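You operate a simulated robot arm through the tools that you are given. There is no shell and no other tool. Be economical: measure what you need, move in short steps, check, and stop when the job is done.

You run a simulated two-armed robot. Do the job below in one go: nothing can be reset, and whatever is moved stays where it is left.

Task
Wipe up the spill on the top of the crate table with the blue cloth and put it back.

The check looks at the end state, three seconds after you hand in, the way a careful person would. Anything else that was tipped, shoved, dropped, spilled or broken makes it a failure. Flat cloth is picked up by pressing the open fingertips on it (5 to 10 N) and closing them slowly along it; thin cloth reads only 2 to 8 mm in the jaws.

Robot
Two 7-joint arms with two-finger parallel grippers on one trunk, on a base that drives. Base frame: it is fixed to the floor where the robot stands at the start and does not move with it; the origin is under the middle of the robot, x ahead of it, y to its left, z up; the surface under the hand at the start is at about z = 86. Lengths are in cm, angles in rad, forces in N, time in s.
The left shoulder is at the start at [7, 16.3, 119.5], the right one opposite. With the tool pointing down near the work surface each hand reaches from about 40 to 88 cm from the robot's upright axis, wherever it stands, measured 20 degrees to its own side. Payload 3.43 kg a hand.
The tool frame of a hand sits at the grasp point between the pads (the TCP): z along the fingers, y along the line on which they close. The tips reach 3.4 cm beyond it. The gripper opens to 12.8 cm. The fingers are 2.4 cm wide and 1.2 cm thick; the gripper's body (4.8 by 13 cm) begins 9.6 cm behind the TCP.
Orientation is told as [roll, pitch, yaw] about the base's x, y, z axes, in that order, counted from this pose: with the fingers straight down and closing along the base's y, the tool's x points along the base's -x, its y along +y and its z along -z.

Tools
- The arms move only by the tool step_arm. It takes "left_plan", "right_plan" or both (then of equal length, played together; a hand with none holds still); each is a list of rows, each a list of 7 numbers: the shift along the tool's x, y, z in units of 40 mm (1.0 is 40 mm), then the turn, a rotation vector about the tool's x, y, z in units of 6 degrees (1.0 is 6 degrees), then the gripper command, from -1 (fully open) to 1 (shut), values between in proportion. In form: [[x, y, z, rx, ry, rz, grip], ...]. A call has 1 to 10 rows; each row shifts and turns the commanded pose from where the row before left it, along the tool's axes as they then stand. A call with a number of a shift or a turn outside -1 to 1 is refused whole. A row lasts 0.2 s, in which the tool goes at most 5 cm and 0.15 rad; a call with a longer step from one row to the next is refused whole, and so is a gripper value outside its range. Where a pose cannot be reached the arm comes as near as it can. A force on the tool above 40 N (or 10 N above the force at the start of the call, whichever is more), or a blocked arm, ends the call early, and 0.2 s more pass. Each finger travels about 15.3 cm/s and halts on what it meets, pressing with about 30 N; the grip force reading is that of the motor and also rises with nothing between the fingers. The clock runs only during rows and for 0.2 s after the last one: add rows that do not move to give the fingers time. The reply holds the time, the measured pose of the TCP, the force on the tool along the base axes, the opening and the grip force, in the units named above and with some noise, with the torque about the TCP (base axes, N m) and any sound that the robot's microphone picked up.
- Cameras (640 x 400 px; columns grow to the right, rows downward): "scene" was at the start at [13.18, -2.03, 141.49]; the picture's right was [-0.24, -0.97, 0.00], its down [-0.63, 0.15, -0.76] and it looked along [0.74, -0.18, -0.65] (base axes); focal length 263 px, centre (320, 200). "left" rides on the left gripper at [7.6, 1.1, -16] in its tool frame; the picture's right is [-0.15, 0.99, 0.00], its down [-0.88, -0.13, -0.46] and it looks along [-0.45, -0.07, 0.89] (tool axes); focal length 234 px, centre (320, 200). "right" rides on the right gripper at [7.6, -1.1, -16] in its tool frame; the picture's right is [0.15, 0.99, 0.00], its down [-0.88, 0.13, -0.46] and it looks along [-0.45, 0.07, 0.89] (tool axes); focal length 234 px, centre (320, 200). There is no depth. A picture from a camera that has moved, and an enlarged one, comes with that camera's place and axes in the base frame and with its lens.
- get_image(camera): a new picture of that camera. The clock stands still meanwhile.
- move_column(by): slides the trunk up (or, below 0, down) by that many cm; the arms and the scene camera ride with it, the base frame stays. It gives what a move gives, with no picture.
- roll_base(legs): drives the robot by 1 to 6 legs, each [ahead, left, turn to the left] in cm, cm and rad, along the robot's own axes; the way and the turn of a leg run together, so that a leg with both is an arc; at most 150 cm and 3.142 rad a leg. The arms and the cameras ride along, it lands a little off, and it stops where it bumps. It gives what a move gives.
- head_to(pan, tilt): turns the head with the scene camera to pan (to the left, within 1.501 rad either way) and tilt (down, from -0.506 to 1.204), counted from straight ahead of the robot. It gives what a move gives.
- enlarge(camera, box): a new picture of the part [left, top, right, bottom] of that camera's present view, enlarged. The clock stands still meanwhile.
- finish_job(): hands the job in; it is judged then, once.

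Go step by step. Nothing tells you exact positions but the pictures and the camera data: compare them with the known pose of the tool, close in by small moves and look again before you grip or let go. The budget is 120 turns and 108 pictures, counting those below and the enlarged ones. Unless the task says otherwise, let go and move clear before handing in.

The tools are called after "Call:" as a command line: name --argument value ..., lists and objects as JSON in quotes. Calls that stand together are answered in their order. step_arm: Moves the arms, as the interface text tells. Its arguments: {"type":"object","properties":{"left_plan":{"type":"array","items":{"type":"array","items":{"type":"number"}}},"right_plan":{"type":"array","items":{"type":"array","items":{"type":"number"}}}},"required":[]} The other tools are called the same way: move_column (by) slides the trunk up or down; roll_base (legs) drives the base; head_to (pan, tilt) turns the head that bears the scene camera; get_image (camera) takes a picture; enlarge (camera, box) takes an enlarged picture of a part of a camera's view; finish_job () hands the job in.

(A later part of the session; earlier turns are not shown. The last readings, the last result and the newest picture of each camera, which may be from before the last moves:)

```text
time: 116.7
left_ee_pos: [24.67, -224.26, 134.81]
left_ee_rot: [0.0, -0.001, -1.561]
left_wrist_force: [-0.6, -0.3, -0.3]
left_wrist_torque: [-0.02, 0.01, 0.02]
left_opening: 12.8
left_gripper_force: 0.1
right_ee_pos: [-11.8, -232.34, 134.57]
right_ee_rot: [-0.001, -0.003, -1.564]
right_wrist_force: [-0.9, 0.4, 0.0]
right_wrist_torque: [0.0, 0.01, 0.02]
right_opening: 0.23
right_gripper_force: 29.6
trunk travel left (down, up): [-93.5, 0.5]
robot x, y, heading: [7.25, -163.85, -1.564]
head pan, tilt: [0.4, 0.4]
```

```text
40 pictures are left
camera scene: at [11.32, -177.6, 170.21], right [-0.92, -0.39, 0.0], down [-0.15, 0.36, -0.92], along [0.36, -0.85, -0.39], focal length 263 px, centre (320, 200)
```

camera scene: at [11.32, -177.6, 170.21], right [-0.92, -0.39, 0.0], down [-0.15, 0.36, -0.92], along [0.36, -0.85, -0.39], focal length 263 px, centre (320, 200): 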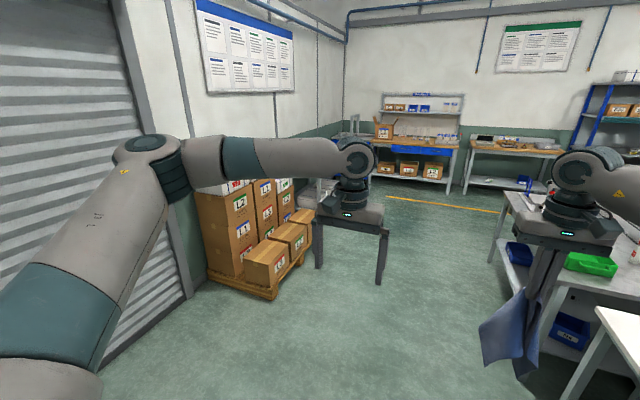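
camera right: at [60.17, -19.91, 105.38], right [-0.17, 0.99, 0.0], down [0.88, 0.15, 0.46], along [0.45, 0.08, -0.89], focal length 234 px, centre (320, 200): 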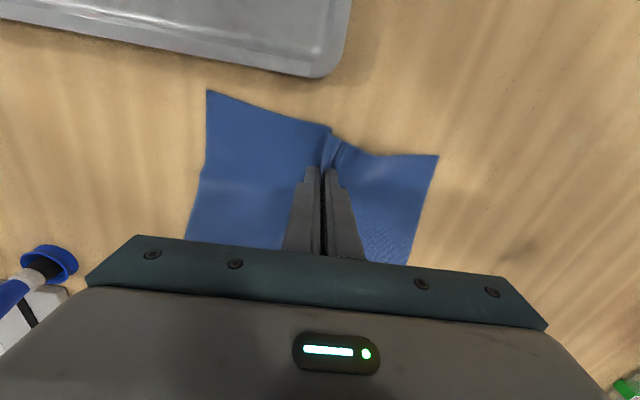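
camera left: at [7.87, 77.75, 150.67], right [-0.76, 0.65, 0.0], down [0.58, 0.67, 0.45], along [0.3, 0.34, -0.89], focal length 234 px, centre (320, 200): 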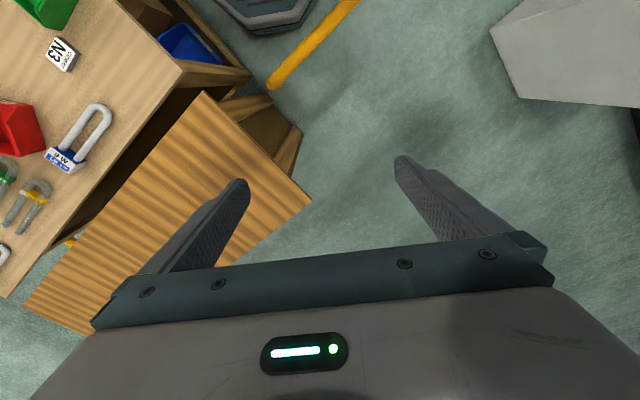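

The left arm hides that grey table. I'll turn a little and look at it properly.

Call:
roll_base --legs '[[0, 0, -0.4]]'

Call:
head_to --pan 0.85 --tilt 0.35

Call:
get_image --camera "scene"

```text
time: 118.2
left_ee_pos: [0.62, -226.06, 134.72]
left_ee_rot: [0.0, 0.001, -1.954]
left_wrist_force: [0.4, 0.1, -0.6]
left_wrist_torque: [0.02, 0.05, 0.01]
left_opening: 12.81
left_gripper_force: 0.0
right_ee_pos: [-36.43, -219.89, 134.5]
right_ee_rot: [0.0, -0.001, -1.956]
right_wrist_force: [0.5, 0.1, 0.1]
right_wrist_torque: [0.01, 0.04, 0.03]
right_opening: 0.2
right_gripper_force: 30.0
trunk travel left (down, up): [-93.5, 0.5]
robot x, y, heading: [7.94, -164.27, -1.957]
head pan, tilt: [0.4, 0.4]
```

```text
time: 119.1
left_ee_pos: [0.47, -226.26, 134.67]
left_ee_rot: [0.0, -0.001, -1.955]
left_wrist_force: [0.0, -0.8, -0.6]
left_wrist_torque: [-0.02, -0.01, 0.02]
left_opening: 12.81
left_gripper_force: 0.1
right_ee_pos: [-36.61, -219.81, 134.47]
right_ee_rot: [0.002, -0.002, -1.954]
right_wrist_force: [0.3, -0.5, -0.3]
right_wrist_torque: [-0.01, -0.02, 0.04]
right_opening: 0.23
right_gripper_force: 30.0
trunk travel left (down, up): [-93.5, 0.5]
robot x, y, heading: [7.77, -164.01, -1.959]
head pan, tilt: [0.85, 0.351]
```

```text
39 pictures are left
camera scene: at [9.84, -177.02, 170.67], right [-0.89, -0.45, 0.0], down [-0.15, 0.31, -0.94], along [0.42, -0.84, -0.34], focal length 263 px, centre (320, 200)
```

scene: 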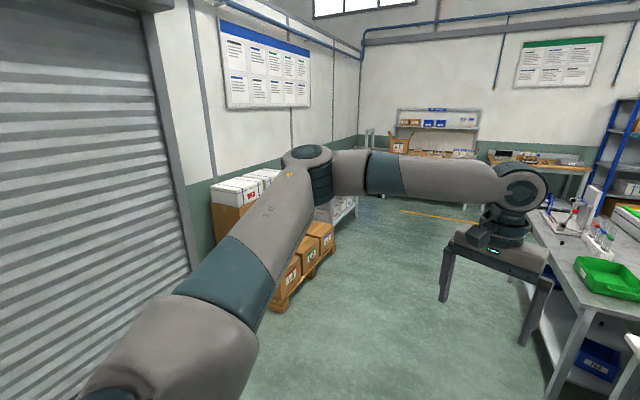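

Still hidden. I'll face it between the two hands instead.

Call:
roll_base --legs '[[0, 0, 0.85]]'

Call:
head_to --pan 0.0 --tilt 0.3

Call:
enlarge --camera "scene" --box '[220, 130, 420, 260]'

```text
time: 121.8
left_ee_pos: [49.88, -210.19, 134.77]
left_ee_rot: [0.0, 0.0, -1.099]
left_wrist_force: [0.5, 1.3, -0.5]
left_wrist_torque: [0.01, -0.02, 0.01]
left_opening: 12.81
left_gripper_force: 0.2
right_ee_pos: [21.0, -234.01, 134.54]
right_ee_rot: [0.003, -0.002, -1.099]
right_wrist_force: [-0.5, 0.1, -0.2]
right_wrist_torque: [0.02, -0.04, -0.07]
right_opening: 0.21
right_gripper_force: 30.1
trunk travel left (down, up): [-93.5, 0.5]
robot x, y, heading: [7.66, -164.09, -1.1]
head pan, tilt: [0.85, 0.351]
```

```text
time: 122.9
left_ee_pos: [49.98, -210.15, 134.83]
left_ee_rot: [0.002, 0.001, -1.098]
left_wrist_force: [-0.3, -0.2, 0.4]
left_wrist_torque: [0.01, 0.0, 0.04]
left_opening: 12.83
left_gripper_force: 0.0
right_ee_pos: [20.97, -234.03, 134.49]
right_ee_rot: [0.0, -0.001, -1.098]
right_wrist_force: [0.7, 0.0, 0.0]
right_wrist_torque: [0.0, 0.01, -0.04]
right_opening: 0.21
right_gripper_force: 29.8
trunk travel left (down, up): [-93.5, 0.5]
robot x, y, heading: [7.94, -164.18, -1.094]
head pan, tilt: [0.0, 0.3]
```

```text
3.08 times, centred on (320, 195) of scene
camera zoom: at [14.17, -176.87, 171.14], right [-0.89, -0.46, 0.0], down [-0.13, 0.26, -0.96], along [0.43, -0.85, -0.3], focal length 810 px, centre (320, 215)
```

zoom: 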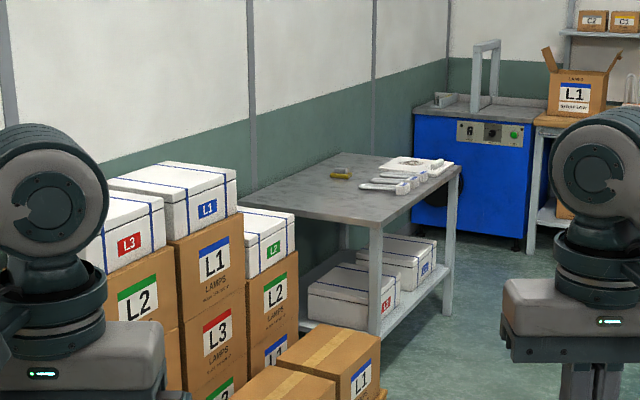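

There's a mark on a white sheet on that table. One hard zoom to make sure what it is.

Call:
enlarge --camera "scene" --box '[310, 165, 370, 205]'

```text
10.00 times, centred on (340, 185) of scene
camera zoom: at [14.17, -176.87, 171.14], right [-0.89, -0.46, 0.0], down [-0.13, 0.26, -0.96], along [0.43, -0.85, -0.3], focal length 2634 px, centre (120, 350)
```

zoom: 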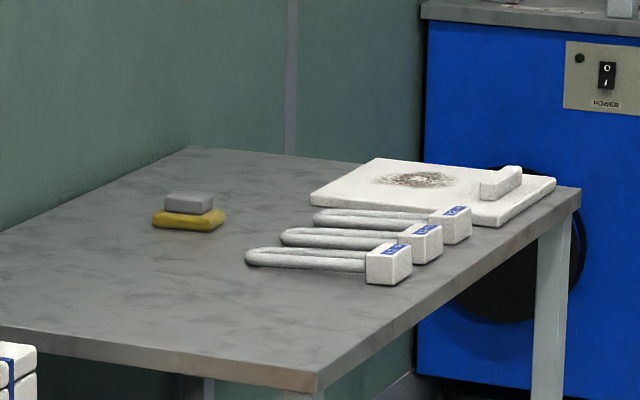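

That mark is dirt on a foam board, not on a tabletop, so the spill on the white table top beside the blue crates is the one. I'll turn to face it.

Call:
roll_base --legs '[[0, 0, -2.03]]'

Call:
head_to --pan -0.2 --tilt 0.8

Call:
get_image --camera "scene"

```text
time: 128.3
left_ee_pos: [-53.19, -177.85, 134.82]
left_ee_rot: [-0.001, 0.0, 3.098]
left_wrist_force: [-0.3, -0.4, -0.1]
left_wrist_torque: [-0.02, -0.01, 0.01]
left_opening: 12.8
left_gripper_force: 0.0
right_ee_pos: [-59.61, -140.94, 134.58]
right_ee_rot: [0.0, -0.003, 3.097]
right_wrist_force: [-0.5, -0.5, 0.1]
right_wrist_torque: [-0.03, 0.0, 0.03]
right_opening: 0.2
right_gripper_force: 30.1
trunk travel left (down, up): [-93.5, 0.5]
robot x, y, heading: [7.48, -163.94, 3.099]
head pan, tilt: [0.0, 0.3]
```

```text
time: 129.2
left_ee_pos: [-53.26, -177.95, 134.78]
left_ee_rot: [0.0, 0.0, 3.099]
left_wrist_force: [0.0, 0.1, -0.3]
left_wrist_torque: [-0.02, 0.01, 0.01]
left_opening: 12.82
left_gripper_force: 0.1
right_ee_pos: [-59.68, -140.79, 134.58]
right_ee_rot: [0.001, -0.002, 3.096]
right_wrist_force: [0.3, 0.5, 0.4]
right_wrist_torque: [-0.01, 0.01, 0.05]
right_opening: 0.24
right_gripper_force: 29.5
trunk travel left (down, up): [-93.5, 0.5]
robot x, y, heading: [7.65, -164.11, 3.098]
head pan, tilt: [-0.201, 0.799]
```

```text
36 pictures are left
camera scene: at [-5.23, -161.83, 166.71], right [0.24, 0.97, 0.0], down [0.69, -0.17, -0.7], along [-0.68, 0.17, -0.72], focal length 263 px, centre (320, 200)
```

scene: 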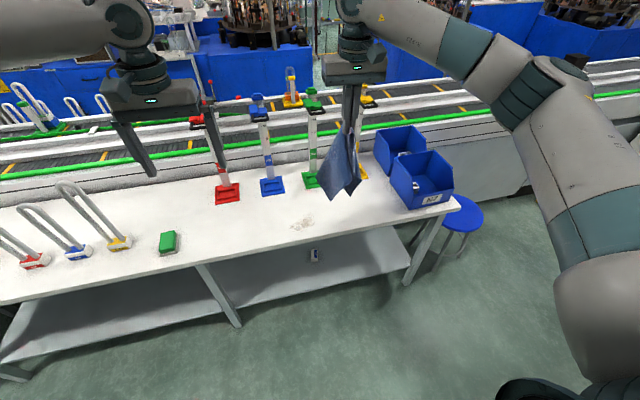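

Combining the sightlines puts the white table top at z ≈ 80 and the spill at about (-76, -152). The corridor x -67 to -95, y -200 to -110 is free. I'll move 14 cm closer and lower the trunk partway.

Call:
roll_base --legs '[[15, 0, 0]]'

Call:
move_column --by -14

Call:
get_image --camera "scene"

Call:
get_image --camera "right"

```text
time: 130.6
left_ee_pos: [-67.74, -177.37, 134.93]
left_ee_rot: [-0.002, 0.0, 3.101]
left_wrist_force: [-0.5, 0.0, -1.2]
left_wrist_torque: [0.0, 0.01, -0.02]
left_opening: 12.8
left_gripper_force: 0.1
right_ee_pos: [-74.26, -140.37, 134.68]
right_ee_rot: [0.001, -0.005, 3.097]
right_wrist_force: [-0.2, 1.0, -0.4]
right_wrist_torque: [0.0, 0.03, 0.02]
right_opening: 0.22
right_gripper_force: 30.2
trunk travel left (down, up): [-93.5, 0.5]
robot x, y, heading: [-7.11, -163.48, 3.097]
head pan, tilt: [-0.201, 0.799]
```

```text
time: 132.3
left_ee_pos: [-68.02, -177.25, 120.76]
left_ee_rot: [0.0, 0.0, 3.099]
left_wrist_force: [1.1, -0.1, -1.0]
left_wrist_torque: [0.01, 0.01, 0.0]
left_opening: 12.78
left_gripper_force: 0.0
right_ee_pos: [-74.41, -140.24, 120.54]
right_ee_rot: [0.001, -0.001, 3.096]
right_wrist_force: [-0.1, 0.8, -0.3]
right_wrist_torque: [0.02, 0.02, 0.02]
right_opening: 0.24
right_gripper_force: 30.1
trunk travel left (down, up): [-79.5, 14.5]
robot x, y, heading: [-7.39, -163.31, 3.097]
head pan, tilt: [-0.201, 0.799]
```

```text
35 pictures are left
camera scene: at [-19.99, -161.2, 152.71], right [0.24, 0.97, 0.0], down [0.7, -0.17, -0.7], along [-0.68, 0.17, -0.72], focal length 263 px, centre (320, 200)
```

scene: 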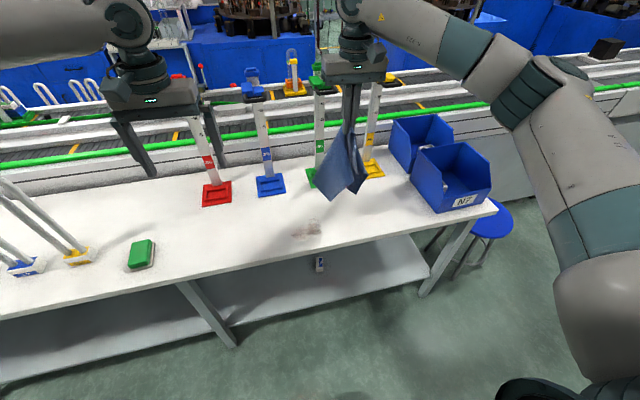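

```text
34 pictures are left
camera right: at [-66.81, -139.55, 136.41], right [0.1, -0.99, 0.0], down [-0.88, -0.09, 0.46], along [-0.46, -0.05, -0.89], focal length 234 px, centre (320, 200)
```

right: 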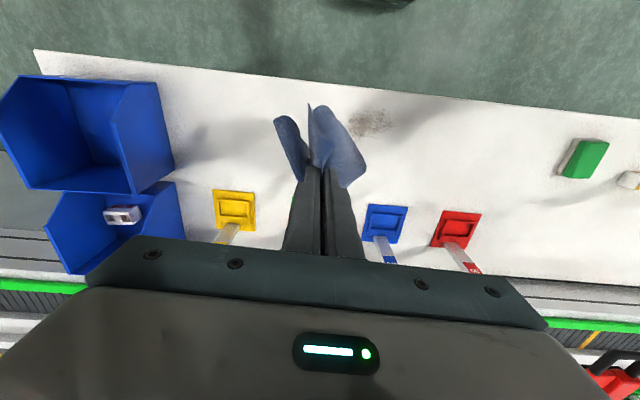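

Both cameras agree: the spill is centred at (-75, -152) on z ≈ 80, about 7 × 12 cm. I'll lower the trunk so that the cloth's end nears the table, then lay the cloth over the spill by moving -y while lowering.

Call:
move_column --by -14

Call:
step_arm --right_plan '[[0, 0.7, 0.66, 0, 0, 0, 1], [0, 0.7, 0.66, 0, 0, 0, 1], [0, 0.7, 0.66, 0, 0, 0, 1], [0, 0.7, 0.66, 0, 0, 0, 1], [0, 0.7, 0.66, 0, 0, 0, 1], [0, 0.7, 0.66, 0, 0, 0, 1], [0, 0.7, 0.66, 0, 0, 0, 1], [0, 0.2, 0.4, 0, 0, 0, 1], [0, 0, 0, 0, 0, 0, 1]]'

Call:
get_image --camera "scene"

Call:
get_image --camera "right"

```text
time: 133.9
left_ee_pos: [-67.99, -177.21, 106.8]
left_ee_rot: [0.001, -0.001, 3.099]
left_wrist_force: [0.0, -0.4, 0.2]
left_wrist_torque: [0.02, -0.03, 0.02]
left_opening: 12.81
left_gripper_force: 0.1
right_ee_pos: [-74.45, -140.32, 106.53]
right_ee_rot: [-0.001, -0.001, 3.098]
right_wrist_force: [-0.9, 0.9, -0.8]
right_wrist_torque: [0.04, -0.02, 0.06]
right_opening: 0.21
right_gripper_force: 30.4
trunk travel left (down, up): [-65.5, 28.5]
robot x, y, heading: [-6.9, -163.41, 3.096]
head pan, tilt: [-0.201, 0.799]
```

```text
time: 135.9
left_ee_pos: [-68.04, -177.31, 106.76]
left_ee_rot: [0.0, 0.0, 3.1]
left_wrist_force: [-0.2, -0.4, 0.6]
left_wrist_torque: [0.01, 0.0, 0.0]
left_opening: 12.8
left_gripper_force: 0.0
right_ee_pos: [-75.48, -160.7, 86.51]
right_ee_rot: [-0.001, -0.003, 3.098]
right_wrist_force: [0.5, 0.4, -0.4]
right_wrist_torque: [-0.01, 0.0, 0.05]
right_opening: 0.24
right_gripper_force: 30.4
trunk travel left (down, up): [-65.5, 28.5]
robot x, y, heading: [-7.22, -162.91, 3.097]
head pan, tilt: [-0.201, 0.799]
```

```text
33 pictures are left
camera scene: at [-20.03, -161.2, 138.7], right [0.24, 0.97, 0.0], down [0.7, -0.17, -0.7], along [-0.68, 0.17, -0.72], focal length 263 px, centre (320, 200)
```

scene: 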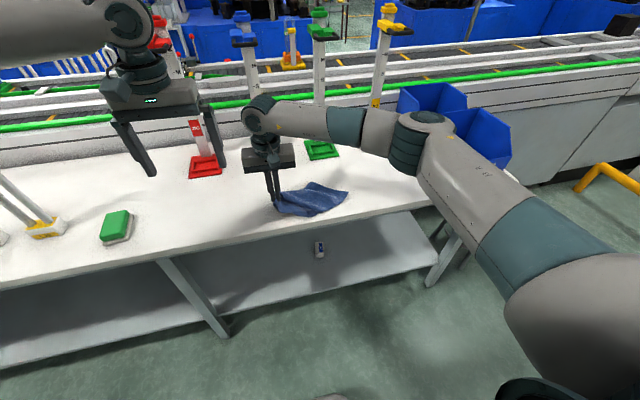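

```text
32 pictures are left
camera right: at [-67.79, -159.87, 102.3], right [0.1, -0.99, 0.0], down [-0.88, -0.09, 0.46], along [-0.46, -0.05, -0.89], focal length 234 px, centre (320, 200)
```

right: 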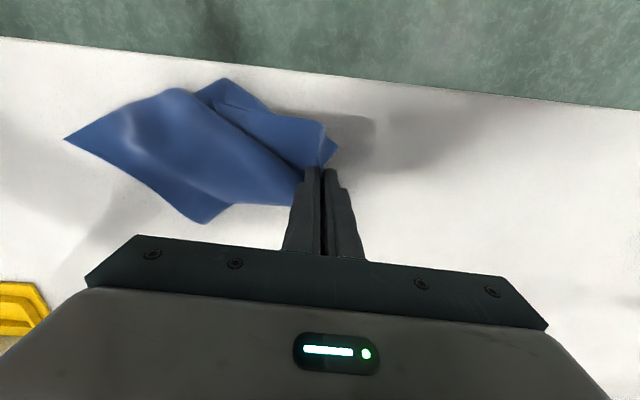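

The cloth lies over the spill. I'll first shift the left hand away for clearance, then lower the tips slightly.

Call:
step_arm --left_plan '[[0.6, 0.6, 0, 0, 0, 0, -1], [0.6, 0.6, 0, 0, 0, 0, -1], [0.6, 0.6, 0, 0, 0, 0, -1], [0.6, 0.6, 0, 0, 0, 0, -1], [0.6, 0.6, 0, 0, 0, 0, -1], [0, 0, 0, 0, 0, 0, -1]]'

Call:
step_arm --right_plan '[[0, 0, 0.2, 0, 0, 0, 1], [0, 0, 0.15, 0, 0, 0, 1], [0, 0, 0.1, 0, 0, 0, 1], [0, 0, 0, 0, 0, 0, 1]]'

```text
time: 137.3
left_ee_pos: [-56.19, -189.86, 106.77]
left_ee_rot: [-0.001, 0.001, 3.099]
left_wrist_force: [-0.6, 0.2, -0.1]
left_wrist_torque: [-0.02, -0.03, -0.02]
left_opening: 12.79
left_gripper_force: 0.0
right_ee_pos: [-75.43, -160.54, 86.6]
right_ee_rot: [0.002, -0.001, 3.099]
right_wrist_force: [-0.3, -0.3, 1.7]
right_wrist_torque: [0.01, -0.01, 0.05]
right_opening: 0.25
right_gripper_force: 30.4
trunk travel left (down, up): [-65.5, 28.5]
robot x, y, heading: [-7.16, -163.64, 3.1]
head pan, tilt: [-0.201, 0.799]
```

```text
time: 138.3
left_ee_pos: [-56.29, -189.84, 106.89]
left_ee_rot: [0.001, 0.001, 3.099]
left_wrist_force: [-0.2, 0.1, 0.1]
left_wrist_torque: [0.01, 0.0, -0.04]
left_opening: 12.8
left_gripper_force: 0.0
right_ee_pos: [-75.42, -160.75, 84.66]
right_ee_rot: [0.0, -0.001, 3.097]
right_wrist_force: [-0.2, 0.7, -0.3]
right_wrist_torque: [0.0, 0.01, 0.04]
right_opening: 0.24
right_gripper_force: 30.3
trunk travel left (down, up): [-65.5, 28.5]
robot x, y, heading: [-6.81, -163.32, 3.099]
head pan, tilt: [-0.201, 0.799]
```

No contact yet at tip z ≈ 81.3. I'll lower in small steps until a few N show.

Call:
step_arm --right_plan '[[0, 0, 0.1, 0, 0, 0, 1], [0, 0, 0.1, 0, 0, 0, 1], [0, 0, 0, 0, 0, 0, 1]]'

```text
time: 139.2
left_ee_pos: [-56.35, -189.91, 106.79]
left_ee_rot: [-0.001, 0.0, 3.1]
left_wrist_force: [-0.2, -0.2, -0.6]
left_wrist_torque: [-0.02, 0.02, 0.02]
left_opening: 12.8
left_gripper_force: 0.0
right_ee_pos: [-75.34, -160.78, 83.96]
right_ee_rot: [-0.001, -0.001, 3.1]
right_wrist_force: [-0.5, -0.8, 0.6]
right_wrist_torque: [0.02, 0.02, 0.01]
right_opening: 0.24
right_gripper_force: 30.2
trunk travel left (down, up): [-65.5, 28.5]
robot x, y, heading: [-6.83, -163.3, 3.1]
head pan, tilt: [-0.201, 0.799]
```

Call:
step_arm --right_plan '[[0, 0, 0.08, 0, 0, 0, 1], [0, 0, 0, 0, 0, 0, 1]]'

```text
time: 139.8
left_ee_pos: [-56.19, -189.84, 106.84]
left_ee_rot: [0.0, -0.001, 3.1]
left_wrist_force: [0.0, 0.4, 0.2]
left_wrist_torque: [0.03, -0.01, 0.04]
left_opening: 12.82
left_gripper_force: 0.1
right_ee_pos: [-75.3, -160.75, 83.67]
right_ee_rot: [0.001, -0.004, 3.098]
right_wrist_force: [-1.5, 0.3, 7.0]
right_wrist_torque: [0.11, 0.08, 0.05]
right_opening: 0.22
right_gripper_force: 29.8
trunk travel left (down, up): [-65.5, 28.5]
robot x, y, heading: [-7.17, -163.34, 3.097]
head pan, tilt: [-0.201, 0.799]
```

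Contact is 7 N, so the table top is at z ≈ 80.2. I'll wipe back and forth over the spill with that light pressure.

Call:
step_arm --right_plan '[[0, -0.8, 0, 0, 0, 0, 1], [0, -0.8, 0, 0, 0, 0, 1], [0, -0.8, 0, 0, 0, 0, 1], [0, -0.8, 0, 0, 0, 0, 1], [0, -0.8, 0, 0, 0, 0, 1], [0.6, 0, 0, 0, 0, 0, 1], [0, 0.8, 0, 0, 0, 0, 1], [0, 0.8, 0, 0, 0, 0, 1], [0, 0.8, 0, 0, 0, 0, 1], [0, 0.8, 0, 0, 0, 0, 1]]'

Call:
get_image --camera "right"

```text
time: 141.9
left_ee_pos: [-56.14, -189.85, 106.84]
left_ee_rot: [-0.001, -0.002, 3.098]
left_wrist_force: [-0.2, -0.5, 0.8]
left_wrist_torque: [0.02, 0.0, 0.04]
left_opening: 12.8
left_gripper_force: 0.1
right_ee_pos: [-72.81, -157.91, 83.6]
right_ee_rot: [0.002, -0.004, 3.098]
right_wrist_force: [-0.1, 2.7, 18.2]
right_wrist_torque: [0.31, 0.12, -0.03]
right_opening: 0.23
right_gripper_force: 30.2
trunk travel left (down, up): [-65.5, 28.5]
robot x, y, heading: [-6.98, -163.13, 3.093]
head pan, tilt: [-0.201, 0.799]
```

```text
31 pictures are left
camera right: at [-65.14, -157.11, 99.41], right [0.1, -0.99, 0.0], down [-0.88, -0.09, 0.46], along [-0.46, -0.05, -0.89], focal length 234 px, centre (320, 200)
```

right: 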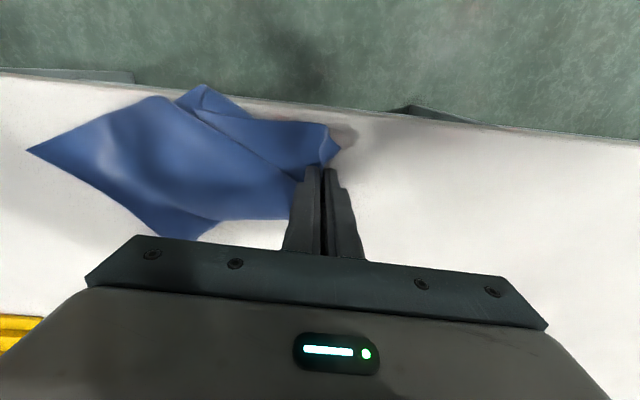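

The cloth is gliding well. I'll ease the pressure a touch and sweep the far side and the middle of the spill.

Call:
step_arm --right_plan '[[0, -0.8, -0.03, 0, 0, 0, 1], [0, -0.8, 0, 0, 0, 0, 1], [0, -0.8, 0, 0, 0, 0, 1], [0, -0.8, 0, 0, 0, 0, 1], [-0.8, 0, 0, 0, 0, 0, 1], [-0.6, 0, 0, 0, 0, 0, 1], [0, 0.8, 0, 0, 0, 0, 1], [0, 0.8, 0, 0, 0, 0, 1], [0, 0.8, 0, 0, 0, 0, 1], [0, 0.8, 0, 0, 0, 0, 1]]'

Call:
step_arm --right_plan '[[0.6, 0.8, 0, 0, 0, 0, 1], [0, 0.8, 0, 0, 0, 0, 1], [0, 0.8, 0, 0, 0, 0, 1], [0, 0.8, 0, 0, 0, 0, 1], [0, 0.5, 0, 0, 0, 0, 1], [0, 0, 0, 0, 0, 0, 1]]'

Call:
get_image --camera "scene"

```text
time: 144.2
left_ee_pos: [-56.39, -190.05, 106.68]
left_ee_rot: [-0.001, -0.001, 3.099]
left_wrist_force: [0.2, -0.6, -0.3]
left_wrist_torque: [0.02, 0.02, 0.03]
left_opening: 12.82
left_gripper_force: 0.0
right_ee_pos: [-78.41, -157.63, 83.82]
right_ee_rot: [-0.002, -0.001, 3.098]
right_wrist_force: [-0.4, -0.2, -0.7]
right_wrist_torque: [-0.02, -0.03, 0.05]
right_opening: 0.24
right_gripper_force: 30.1
trunk travel left (down, up): [-65.5, 28.5]
robot x, y, heading: [-6.91, -163.72, 3.093]
head pan, tilt: [-0.201, 0.799]
```

```text
time: 145.6
left_ee_pos: [-56.31, -189.96, 106.77]
left_ee_rot: [-0.002, -0.001, 3.1]
left_wrist_force: [0.5, -0.3, 0.3]
left_wrist_torque: [-0.03, -0.01, 0.0]
left_opening: 12.78
left_gripper_force: 0.0
right_ee_pos: [-76.91, -172.41, 83.82]
right_ee_rot: [0.001, -0.002, 3.101]
right_wrist_force: [0.6, 0.2, 0.0]
right_wrist_torque: [0.03, -0.03, 0.08]
right_opening: 0.24
right_gripper_force: 29.8
trunk travel left (down, up): [-65.5, 28.5]
robot x, y, heading: [-6.9, -163.05, 3.095]
head pan, tilt: [-0.201, 0.799]
```

```text
30 pictures are left
camera scene: at [-20.03, -161.16, 138.7], right [0.24, 0.97, 0.0], down [0.7, -0.17, -0.7], along [-0.68, 0.17, -0.72], focal length 263 px, centre (320, 200)
```

scene: 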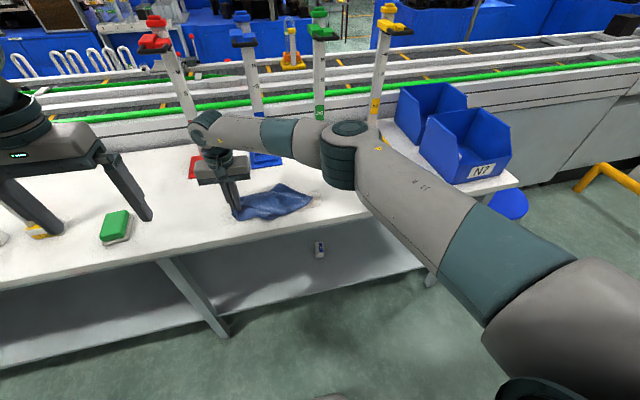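

The cloth still covers part of the spot. I'll lift it and look underneath.

Call:
step_arm --right_plan '[[0, 0, -1, 0, 0, 0, 1], [0, 0, -1, 0, 0, 0, 1], [0, 0, -1, 0, 0, 0, 1], [0, 0, -1, 0, 0, 0, 1], [0, 0, -1, 0, 0, 0, 1], [0, 0, -1, 0, 0, 0, 1], [0, 0, 0, 0, 0, 0, 1]]'

Call:
enlarge --camera "scene" --box '[210, 140, 370, 260]'

Call:
get_image --camera "right"

```text
time: 147.2
left_ee_pos: [-56.33, -189.87, 106.78]
left_ee_rot: [-0.001, 0.001, 3.1]
left_wrist_force: [-0.7, 0.1, -0.6]
left_wrist_torque: [0.01, -0.02, -0.02]
left_opening: 12.8
left_gripper_force: 0.0
right_ee_pos: [-76.76, -172.3, 107.72]
right_ee_rot: [0.0, -0.002, 3.1]
right_wrist_force: [-1.1, 0.6, -0.9]
right_wrist_torque: [-0.01, 0.01, 0.03]
right_opening: 0.23
right_gripper_force: 30.6
trunk travel left (down, up): [-65.5, 28.5]
robot x, y, heading: [-6.81, -162.92, 3.095]
head pan, tilt: [-0.201, 0.799]
```

```text
3.33 times, centred on (290, 200) of scene
camera zoom: at [-20.1, -161.19, 138.69], right [0.24, 0.97, 0.0], down [0.7, -0.17, -0.7], along [-0.68, 0.17, -0.72], focal length 878 px, centre (420, 200)
```

zoom: 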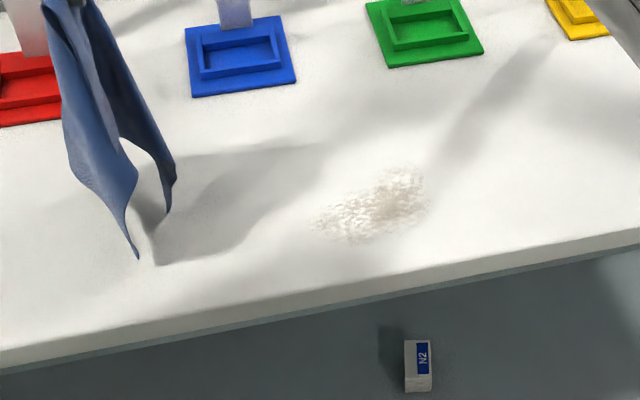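

```text
28 pictures are left
camera right: at [-69.23, -171.46, 123.48], right [0.1, -0.99, 0.0], down [-0.88, -0.09, 0.46], along [-0.45, -0.05, -0.89], focal length 234 px, centre (320, 200)
```

right: 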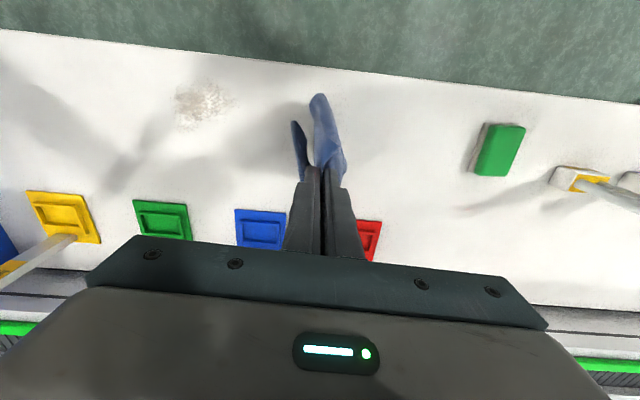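

The stain has clearly faded but isn't gone, most of all toward +y. I'll lay the cloth again from the +y side and make longer pressed strokes.

Call:
step_arm --right_plan '[[0, -0.95, 0, 0, 0, 0, 1], [0, -0.95, 0, 0, 0, 0, 1], [0, -0.95, 0, 0, 0, 0, 1], [0, -0.95, 0, 0, 0, 0, 1], [0, -0.95, 0, 0, 0, 0, 1], [0, -0.95, 0, 0, 0, 0, 1], [0, -0.95, 0, 0, 0, 0, 1], [0, -0.95, 0, 0, 0, 0, 1], [0, -0.95, 0, 0, 0, 0, 1], [0, 0, 0, 0, 0, 0, 1]]'

Call:
step_arm --right_plan '[[0, 0.7, 0.75, 0, 0, 0, 1], [0, 0.7, 0.75, 0, 0, 0, 1], [0, 0.7, 0.75, 0, 0, 0, 1], [0, 0.7, 0.75, 0, 0, 0, 1], [0, 0.7, 0.75, 0, 0, 0, 1], [0, 0.7, 0.75, 0, 0, 0, 1], [0, 0.7, 0.7, 0, 0, 0, 1], [0, 0.6, 0.6, 0, 0, 0, 1], [0, 0, 0, 0, 0, 0, 1]]'

```text
time: 149.3
left_ee_pos: [-56.28, -190.04, 106.67]
left_ee_rot: [-0.003, 0.001, 3.1]
left_wrist_force: [-0.6, 0.3, 0.2]
left_wrist_torque: [0.01, -0.01, -0.03]
left_opening: 12.79
left_gripper_force: 0.0
right_ee_pos: [-75.3, -138.42, 107.64]
right_ee_rot: [0.001, -0.002, 3.099]
right_wrist_force: [0.5, -1.0, -0.3]
right_wrist_torque: [0.01, -0.04, -0.01]
right_opening: 0.26
right_gripper_force: 29.5
trunk travel left (down, up): [-65.5, 28.5]
robot x, y, heading: [-7.18, -163.73, 3.099]
head pan, tilt: [-0.201, 0.799]
```

```text
time: 151.3
left_ee_pos: [-56.17, -189.88, 106.81]
left_ee_rot: [-0.001, 0.0, 3.099]
left_wrist_force: [-0.1, 0.2, -0.2]
left_wrist_torque: [0.0, 0.03, 0.0]
left_opening: 12.81
left_gripper_force: 0.0
right_ee_pos: [-76.17, -159.96, 84.59]
right_ee_rot: [0.0, -0.002, 3.097]
right_wrist_force: [-0.3, -0.5, 0.6]
right_wrist_torque: [-0.01, 0.03, 0.03]
right_opening: 0.24
right_gripper_force: 30.0
trunk travel left (down, up): [-65.5, 28.5]
robot x, y, heading: [-6.94, -163.39, 3.1]
head pan, tilt: [-0.201, 0.799]
```

Call:
step_arm --right_plan '[[0, 0, 0.26, 0, 0, 0, 1], [0, -0.9, 0, 0, 0, 0, 1], [0, -0.9, 0, 0, 0, 0, 1], [0, -0.9, 0, 0, 0, 0, 1], [0, -0.9, 0, 0, 0, 0, 1], [0, -0.9, 0, 0, 0, 0, 1], [0, -0.5, 0, 0, 0, 0, 1], [0.5, 0, 0, 0, 0, 0, 1], [0, 0.9, 0, 0, 0, 0, 1], [0, 0.9, 0, 0, 0, 0, 1]]'

Call:
step_arm --right_plan '[[0, 0.9, 0, 0, 0, 0, 1], [0, 0.9, 0, 0, 0, 0, 1], [0, 0.9, 0, 0, 0, 0, 1], [0, 0.5, 0, 0, 0, 0, 1], [0.4, 0, 0, 0, 0, 0, 1], [0, -0.9, 0, 0, 0, 0, 1], [0, -0.9, 0, 0, 0, 0, 1], [0, -0.9, 0, 0, 0, 0, 1], [0, -0.9, 0, 0, 0, 0, 1], [0, -0.9, 0, 0, 0, 0, 1]]'

Call:
step_arm --right_plan '[[-0.7, -0.4, 0, 0, 0, 0, 1], [-0.6, 0, 0, 0, 0, 0, 1], [0, 0.9, 0, 0, 0, 0, 1], [0, 0.9, 0, 0, 0, 0, 1], [0, 0.9, 0, 0, 0, 0, 1], [0, 0.9, 0, 0, 0, 0, 1], [0, 0.9, 0, 0, 0, 0, 1], [0, 0.4, 0, 0, 0, 0, 1]]'

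```text
time: 153.6
left_ee_pos: [-55.95, -189.91, 107.0]
left_ee_rot: [0.0, -0.004, 3.098]
left_wrist_force: [0.3, 0.0, 0.6]
left_wrist_torque: [0.0, -0.02, -0.02]
left_opening: 12.79
left_gripper_force: 0.1
right_ee_pos: [-73.53, -147.3, 83.59]
right_ee_rot: [-0.001, -0.006, 3.098]
right_wrist_force: [-2.1, 3.8, 32.0]
right_wrist_torque: [0.55, 0.35, -0.05]
right_opening: 0.23
right_gripper_force: 29.8
trunk travel left (down, up): [-65.5, 28.5]
robot x, y, heading: [-7.23, -163.35, 3.094]
head pan, tilt: [-0.201, 0.799]
```

```text
time: 155.8
left_ee_pos: [-55.98, -189.82, 106.89]
left_ee_rot: [-0.001, -0.002, 3.101]
left_wrist_force: [0.1, 0.6, -0.4]
left_wrist_torque: [-0.01, -0.03, 0.01]
left_opening: 12.8
left_gripper_force: 0.0
right_ee_pos: [-71.54, -142.45, 83.65]
right_ee_rot: [0.0, -0.006, 3.097]
right_wrist_force: [-1.4, -4.1, 25.9]
right_wrist_torque: [0.16, 0.26, 0.05]
right_opening: 0.24
right_gripper_force: 30.4
trunk travel left (down, up): [-65.5, 28.5]
robot x, y, heading: [-6.96, -163.48, 3.099]
head pan, tilt: [-0.201, 0.799]
```

```text
time: 157.6
left_ee_pos: [-55.95, -189.81, 106.92]
left_ee_rot: [0.0, -0.001, 3.1]
left_wrist_force: [0.4, -0.3, 0.9]
left_wrist_torque: [0.0, 0.0, -0.01]
left_opening: 12.81
left_gripper_force: 0.1
right_ee_pos: [-77.57, -159.93, 83.63]
right_ee_rot: [0.002, -0.004, 3.098]
right_wrist_force: [-0.3, 1.5, 16.7]
right_wrist_torque: [0.24, 0.1, -0.01]
right_opening: 0.22
right_gripper_force: 30.4
trunk travel left (down, up): [-65.5, 28.5]
robot x, y, heading: [-7.27, -163.45, 3.102]
head pan, tilt: [-0.201, 0.799]
```

Several strokes are done. I'll drag the cloth off in -y with a lift at the end and look.

Call:
step_arm --right_plan '[[0, 0.8, -0.03, 0, 0, 0, 1], [0, 0.8, 0, 0, 0, 0, 1], [0, 0.8, 0, 0, 0, 0, 1], [0, 0, -1, 0, 0, 0, 1], [0, 0, -1, 0, 0, 0, 1], [0, 0, -1, 0, 0, 0, 1], [0, 0, -1, 0, 0, 0, 1], [0, 0, -1, 0, 0, 0, 1], [0, 0, -1, 0, 0, 0, 1], [0, 0, 0, 0, 0, 0, 1]]'

Call:
enlarge --camera "scene" --box '[210, 140, 370, 260]'

```text
time: 159.8
left_ee_pos: [-56.3, -189.85, 106.78]
left_ee_rot: [0.001, 0.0, 3.101]
left_wrist_force: [0.1, -0.3, 0.2]
left_wrist_torque: [0.02, 0.02, 0.01]
left_opening: 12.79
left_gripper_force: 0.0
right_ee_pos: [-78.36, -169.58, 107.49]
right_ee_rot: [-0.001, -0.002, 3.098]
right_wrist_force: [0.0, -0.4, 0.1]
right_wrist_torque: [-0.01, -0.04, 0.03]
right_opening: 0.23
right_gripper_force: 30.2
trunk travel left (down, up): [-65.5, 28.5]
robot x, y, heading: [-6.89, -163.45, 3.097]
head pan, tilt: [-0.201, 0.799]
```

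```text
3.33 times, centred on (290, 200) of scene
camera zoom: at [-20.09, -161.18, 138.7], right [0.24, 0.97, 0.0], down [0.7, -0.17, -0.7], along [-0.68, 0.17, -0.72], focal length 878 px, centre (420, 200)
```

zoom: 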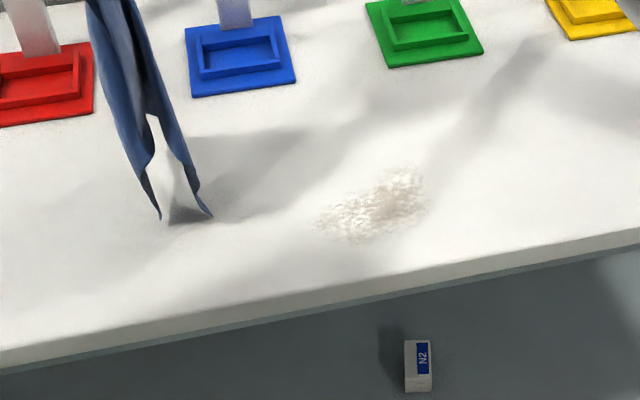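

The patch looks much the same as after the first pass. I'll compare with the right hand camera from nearly the same place.

Call:
enlarge --camera "right" --box '[140, 60, 300, 160]'

Call:
enlarge --camera "scene" --box '[280, 180, 330, 212]'

```text
4.00 times, centred on (220, 110) of right
camera zoom: at [-70.76, -168.72, 123.35], right [0.1, -0.99, 0.0], down [-0.88, -0.09, 0.46], along [-0.45, -0.05, -0.89], focal length 937 px, centre (720, 560)
```

zoom: 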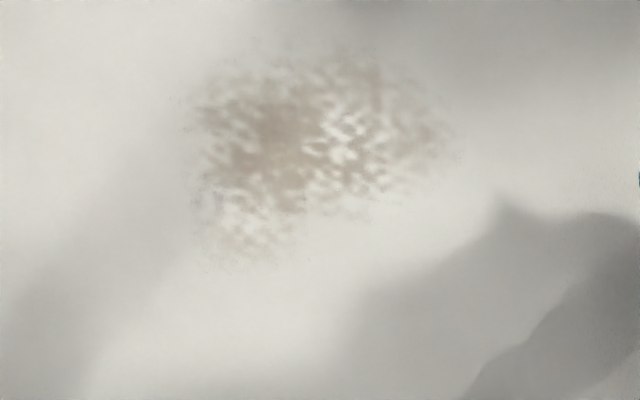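

```text
12.50 times, centred on (305, 196) of scene
camera zoom: at [-20.09, -161.18, 138.7], right [0.24, 0.97, 0.0], down [0.7, -0.17, -0.7], along [-0.68, 0.17, -0.72], focal length 3292 px, centre (508, 250)
```

zoom: 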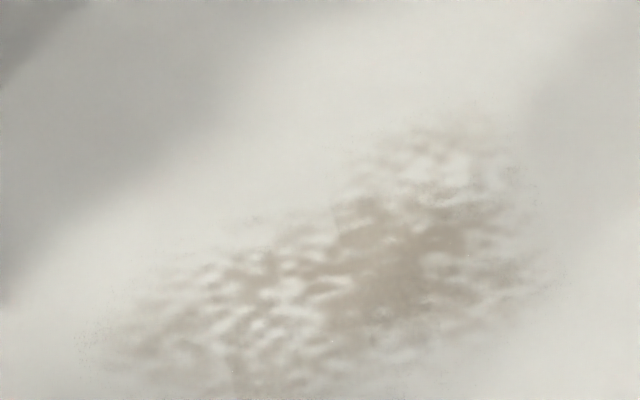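

The speckle pattern is unchanged by firm wiping, so it may be a worn spot in the scenery. I'll do one more test, scrubbing straight down with the cloth bunched under the fingers, before re-examining the wooden crate-like table.

Call:
step_arm --right_plan '[[0.2, -0.9, 0, 0, 0, 0, 1], [0.2, -0.9, 0, 0, 0, 0, 1], [0.2, -0.9, 0, 0, 0, 0, 1], [0.1, -0.9, 0, 0, 0, 0, 1], [0, -0.8, 0, 0, 0, 0, 1], [0, 0, 1, 0, 0, 0, 1], [0, 0, 1, 0, 0, 0, 1], [0, 0, 1, 0, 0, 0, 1], [0, 0, 1, 0, 0, 0, 1], [0, 0, 1, 0, 0, 0, 1]]'

Call:
step_arm --right_plan '[[0, 0, 0.7, 0, 0, 0, 1], [0, -0.9, 0, 0, 0, 0, 1], [0.4, 0.9, 0, 0, 0, 0, 1], [0, 0.9, 0, 0, 0, 0, 1], [-0.8, 0, 0, 0, 0, 0, 1], [0, -0.9, 0, 0, 0, 0, 1], [0, -0.9, 0, 0, 0, 0, 1], [0, 0.9, 0, 0, 0, 0, 1], [0.4, 0.9, 0, 0, 0, 0, 1], [0, 0, 0, 0, 0, 0, 1]]'

Call:
step_arm --right_plan '[[0, 0, -1, 0, 0, 0, 1], [0, 0, -1, 0, 0, 0, 1], [0, 0, -1, 0, 0, 0, 1], [0, 0, -1, 0, 0, 0, 1], [0, 0, -1, 0, 0, 0, 1], [0, 0, -1, 0, 0, 0, 1], [0, 0.9, 0, 0, 0, 0, 1], [0, 0.9, 0, 0, 0, 0, 1], [0, 0.9, 0, 0, 0, 0, 1], [0, 0, 0, 0, 0, 0, 1]]'

Call:
enlarge --camera "right" --box '[140, 60, 300, 160]'

```text
time: 161.9
left_ee_pos: [-56.33, -189.83, 106.77]
left_ee_rot: [0.0, 0.0, 3.099]
left_wrist_force: [0.1, -1.0, -0.5]
left_wrist_torque: [0.0, 0.01, 0.0]
left_opening: 12.84
left_gripper_force: 0.1
right_ee_pos: [-74.61, -152.34, 87.69]
right_ee_rot: [0.002, -0.003, 3.097]
right_wrist_force: [-0.4, 0.4, -0.1]
right_wrist_torque: [0.01, 0.0, 0.01]
right_opening: 0.22
right_gripper_force: 29.9
trunk travel left (down, up): [-65.5, 28.5]
robot x, y, heading: [-7.34, -162.87, 3.1]
head pan, tilt: [-0.201, 0.799]
```

```text
time: 164.2
left_ee_pos: [-56.35, -189.71, 106.76]
left_ee_rot: [-0.001, 0.0, 3.097]
left_wrist_force: [-0.5, 0.4, 0.2]
left_wrist_torque: [-0.04, 0.01, 0.01]
left_opening: 12.79
left_gripper_force: 0.1
right_ee_pos: [-74.66, -155.73, 84.99]
right_ee_rot: [-0.001, -0.002, 3.099]
right_wrist_force: [-0.2, -0.5, -0.1]
right_wrist_torque: [0.01, 0.02, 0.03]
right_opening: 0.26
right_gripper_force: 30.1
trunk travel left (down, up): [-65.5, 28.5]
robot x, y, heading: [-7.02, -163.72, 3.096]
head pan, tilt: [-0.201, 0.799]
```

```text
time: 166.3
left_ee_pos: [-56.25, -189.88, 106.84]
left_ee_rot: [0.0, 0.001, 3.1]
left_wrist_force: [0.3, -0.3, -0.9]
left_wrist_torque: [-0.02, 0.01, 0.02]
left_opening: 12.82
left_gripper_force: 0.1
right_ee_pos: [-75.31, -166.59, 108.75]
right_ee_rot: [0.001, -0.001, 3.099]
right_wrist_force: [-0.1, -0.6, 0.5]
right_wrist_torque: [-0.02, -0.01, 0.06]
right_opening: 0.21
right_gripper_force: 30.3
trunk travel left (down, up): [-65.5, 28.5]
robot x, y, heading: [-7.15, -163.48, 3.091]
head pan, tilt: [-0.201, 0.799]
```

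```text
4.00 times, centred on (220, 110) of right
camera zoom: at [-67.63, -165.76, 124.6], right [0.1, -0.99, 0.0], down [-0.88, -0.09, 0.46], along [-0.46, -0.05, -0.89], focal length 937 px, centre (720, 560)
```

zoom: 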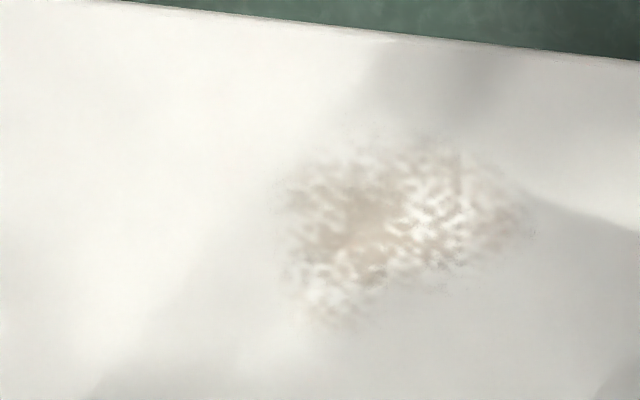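

The patch looks fainter here. I'll compare with the identical scene camera zoom as before.

Call:
enlarge --camera "scene" --box '[280, 180, 330, 212]'

```text
12.50 times, centred on (305, 196) of scene
camera zoom: at [-20.07, -161.09, 138.7], right [0.24, 0.97, 0.0], down [0.7, -0.17, -0.7], along [-0.68, 0.17, -0.72], focal length 3292 px, centre (508, 250)
```

zoom: 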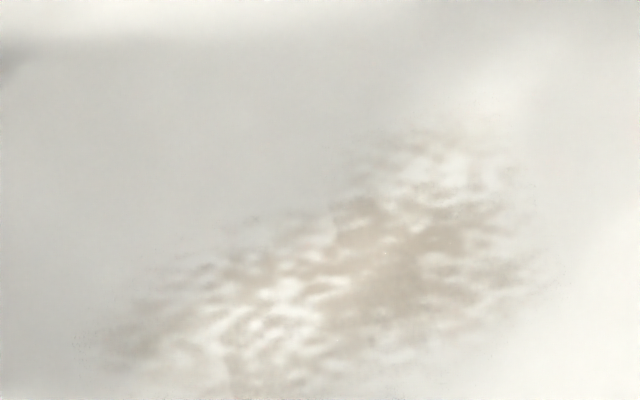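

Against the same background it's a bit paler, so the wiping does work, gradually. I'll scrub much more with the cloth bunched on the spot.

Call:
step_arm --right_plan '[[0, -0.9, 0, 0, 0, 0, 1], [0, -0.9, 0, 0, 0, 0, 1], [0, -0.9, 0, 0, 0, 0, 1], [0, -0.7, 0, 0, 0, 0, 1], [0, 0, 1, 0, 0, 0, 1], [0, 0, 1, 0, 0, 0, 1], [0, 0, 1, 0, 0, 0, 1], [0, 0, 1, 0, 0, 0, 1], [0, 0, 1, 0, 0, 0, 1], [0, 0, 1, 0, 0, 0, 1]]'

Call:
step_arm --right_plan '[[0, -0.5, 0.12, 0, 0, 0, 1], [0, 1, 0, 0, 0, 0, 1], [0, 1, 0, 0, 0, 0, 1], [0, 1, 0, 0, 0, 0, 1], [0.5, 0, 0, 0, 0, 0, 1], [0, -1, 0, 0, 0, 0, 1], [0, -1, 0, 0, 0, 0, 1], [0, -1, 0, 0, 0, 0, 1], [0, -1, 0, 0, 0, 0, 1], [0, 1, 0, 0, 0, 0, 1]]'

Call:
step_arm --right_plan '[[0, 1, 0, 0, 0, 0, 1], [0, 1, 0, 0, 0, 0, 1], [0, 1, 0, 0, 0, 0, 1], [-1, 0, 0, 0, 0, 0, 1], [0, -1, 0, 0, 0, 0, 1], [0, -1, 0, 0, 0, 0, 1], [0, -1, 0, 0, 0, 0, 1], [0, -1, 0, 0, 0, 0, 1], [0, 1, 0, 0, 0, 0, 1], [0, 1, 0, 0, 0, 0, 1]]'

Call:
step_arm --right_plan '[[0.5, 1, 0, 0, 0, 0, 1], [0, 1, 0, 0, 0, 0, 1], [0, -1, 0, 0, 0, 0, 1], [0, -1, 0, 0, 0, 0, 1], [0, -1, 0, 0, 0, 0, 1], [0, -1, 0, 0, 0, 0, 1], [0, 1, 0, 0, 0, 0, 1], [0, 1, 0, 0, 0, 0, 1], [0, 1, 0, 0, 0, 0, 1], [0, 1, 0, 0, 0, 0, 1]]'

Call:
get_image --camera "right"

```text
time: 168.6
left_ee_pos: [-56.32, -189.9, 106.81]
left_ee_rot: [-0.001, -0.001, 3.1]
left_wrist_force: [-0.2, 0.2, 0.4]
left_wrist_torque: [0.02, 0.0, 0.03]
left_opening: 12.79
left_gripper_force: 0.0
right_ee_pos: [-74.83, -152.87, 84.75]
right_ee_rot: [0.0, -0.001, 3.099]
right_wrist_force: [0.6, 0.6, 1.8]
right_wrist_torque: [-0.02, -0.02, 0.04]
right_opening: 0.24
right_gripper_force: 30.1
trunk travel left (down, up): [-65.5, 28.5]
robot x, y, heading: [-7.35, -163.34, 3.103]
head pan, tilt: [-0.201, 0.799]
```

```text
time: 170.8
left_ee_pos: [-56.29, -190.2, 106.73]
left_ee_rot: [-0.003, 0.002, 3.1]
left_wrist_force: [-0.3, -0.8, 0.7]
left_wrist_torque: [0.04, -0.02, 0.0]
left_opening: 12.8
left_gripper_force: 0.0
right_ee_pos: [-72.59, -151.34, 84.26]
right_ee_rot: [-0.003, -0.001, 3.1]
right_wrist_force: [0.3, 0.4, 4.7]
right_wrist_torque: [0.07, -0.02, 0.05]
right_opening: 0.27
right_gripper_force: 29.6
trunk travel left (down, up): [-65.5, 28.5]
robot x, y, heading: [-7.06, -163.33, 3.096]
head pan, tilt: [-0.201, 0.799]
```

```text
time: 172.9
left_ee_pos: [-56.3, -189.86, 106.83]
left_ee_rot: [-0.002, 0.001, 3.099]
left_wrist_force: [-0.6, 0.6, 0.1]
left_wrist_torque: [0.0, 0.0, -0.02]
left_opening: 12.8
left_gripper_force: 0.1
right_ee_pos: [-76.67, -155.08, 84.29]
right_ee_rot: [-0.001, -0.002, 3.098]
right_wrist_force: [-0.5, 0.1, 0.5]
right_wrist_torque: [0.01, 0.01, 0.03]
right_opening: 0.21
right_gripper_force: 29.7
trunk travel left (down, up): [-65.5, 28.5]
robot x, y, heading: [-6.92, -163.33, 3.094]
head pan, tilt: [-0.201, 0.799]
```

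```text
time: 175.2
left_ee_pos: [-56.24, -190.07, 106.72]
left_ee_rot: [-0.001, 0.001, 3.099]
left_wrist_force: [0.8, -0.2, -0.9]
left_wrist_torque: [0.09, -0.01, 0.02]
left_opening: 12.8
left_gripper_force: 0.1
right_ee_pos: [-74.92, -163.12, 84.11]
right_ee_rot: [-0.003, -0.003, 3.097]
right_wrist_force: [0.3, 0.3, 1.6]
right_wrist_torque: [0.04, 0.0, 0.04]
right_opening: 0.21
right_gripper_force: 30.1
trunk travel left (down, up): [-65.5, 28.5]
robot x, y, heading: [-7.54, -163.33, 3.099]
head pan, tilt: [-0.201, 0.799]
```

```text
22 pictures are left
camera right: at [-67.4, -162.32, 99.99], right [0.1, -0.99, 0.0], down [-0.88, -0.09, 0.46], along [-0.46, -0.05, -0.89], focal length 234 px, centre (320, 200)
```

right: 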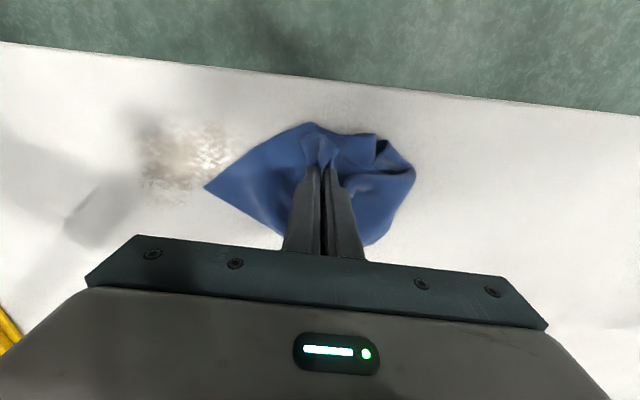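

I'll check the same scene zoom now; the cloth is just off the patch.

Call:
enlarge --camera "scene" --box '[280, 180, 330, 212]'

```text
12.50 times, centred on (305, 196) of scene
camera zoom: at [-20.03, -161.43, 138.71], right [0.24, 0.97, 0.0], down [0.7, -0.17, -0.7], along [-0.68, 0.17, -0.72], focal length 3292 px, centre (508, 250)
```

zoom: 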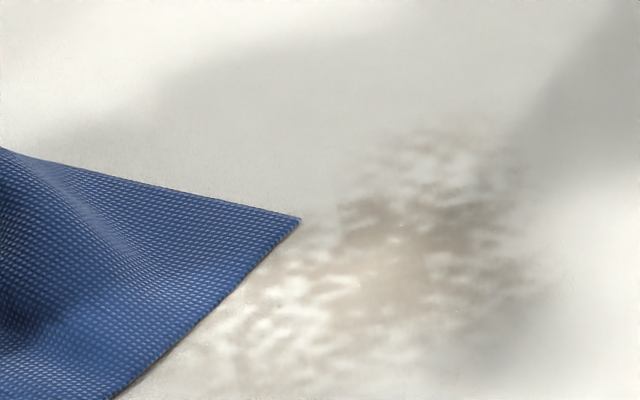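

After some twenty passes the pattern hasn't changed, so this is a worn patch in the scenery. Two faint dark areas on the wooden crate-like table, near (54, 76) and (37, 82), stayed put between arm poses, so I'll take the cloth there and look closely.

Call:
step_arm --right_plan '[[0, 0, -1, 0, 0, 0, 1], [0, 0, -1, 0, 0, 0, 1], [0, 0, -1, 0, 0, 0, 1], [0, 0, -1, 0, 0, 0, 1], [0, 0, -1, 0, 0, 0, 1], [0, 0, -1, 0, 0, 0, 1], [0, 0, -1, 0, 0, 0, 1], [0, 0, 0, 0, 0, 0, 1]]'

Call:
move_column --by 28

Call:
roll_base --legs '[[-15, 0, 0], [0, 0, 3.13], [-22, 0, 0], [0, 95, 0], [0, 90, 0]]'

```text
time: 176.9
left_ee_pos: [-56.32, -189.88, 106.77]
left_ee_rot: [-0.001, 0.0, 3.098]
left_wrist_force: [-0.4, 0.0, -0.4]
left_wrist_torque: [-0.02, -0.02, -0.04]
left_opening: 12.79
left_gripper_force: 0.1
right_ee_pos: [-75.04, -162.92, 111.98]
right_ee_rot: [-0.001, -0.003, 3.1]
right_wrist_force: [-0.3, 0.3, -0.3]
right_wrist_torque: [-0.02, 0.02, 0.04]
right_opening: 0.21
right_gripper_force: 30.2
trunk travel left (down, up): [-65.5, 28.5]
robot x, y, heading: [-7.17, -163.62, 3.098]
head pan, tilt: [-0.201, 0.799]
```

```text
time: 179.8
left_ee_pos: [-56.31, -189.91, 134.72]
left_ee_rot: [-0.001, 0.0, 3.1]
left_wrist_force: [-0.3, 0.1, -0.2]
left_wrist_torque: [0.02, -0.02, -0.02]
left_opening: 12.79
left_gripper_force: 0.1
right_ee_pos: [-74.89, -162.82, 139.94]
right_ee_rot: [0.001, -0.001, 3.099]
right_wrist_force: [0.1, 0.4, -0.7]
right_wrist_torque: [0.02, 0.01, 0.0]
right_opening: 0.24
right_gripper_force: 30.3
trunk travel left (down, up): [-93.5, 0.5]
robot x, y, heading: [-6.91, -163.39, 3.094]
head pan, tilt: [-0.201, 0.799]
```

```text
time: 198.8
left_ee_pos: [39.9, 48.82, 134.82]
left_ee_rot: [0.0, 0.0, -0.025]
left_wrist_force: [1.0, 0.5, -0.8]
left_wrist_torque: [0.0, 0.02, 0.02]
left_opening: 12.8
left_gripper_force: 0.1
right_ee_pos: [59.07, 22.13, 140.06]
right_ee_rot: [0.001, -0.001, -0.028]
right_wrist_force: [0.2, -0.9, -0.9]
right_wrist_torque: [0.05, 0.0, 0.0]
right_opening: 0.24
right_gripper_force: 29.5
trunk travel left (down, up): [-93.5, 0.5]
robot x, y, heading: [-9.04, 21.61, -0.031]
head pan, tilt: [-0.201, 0.799]
```

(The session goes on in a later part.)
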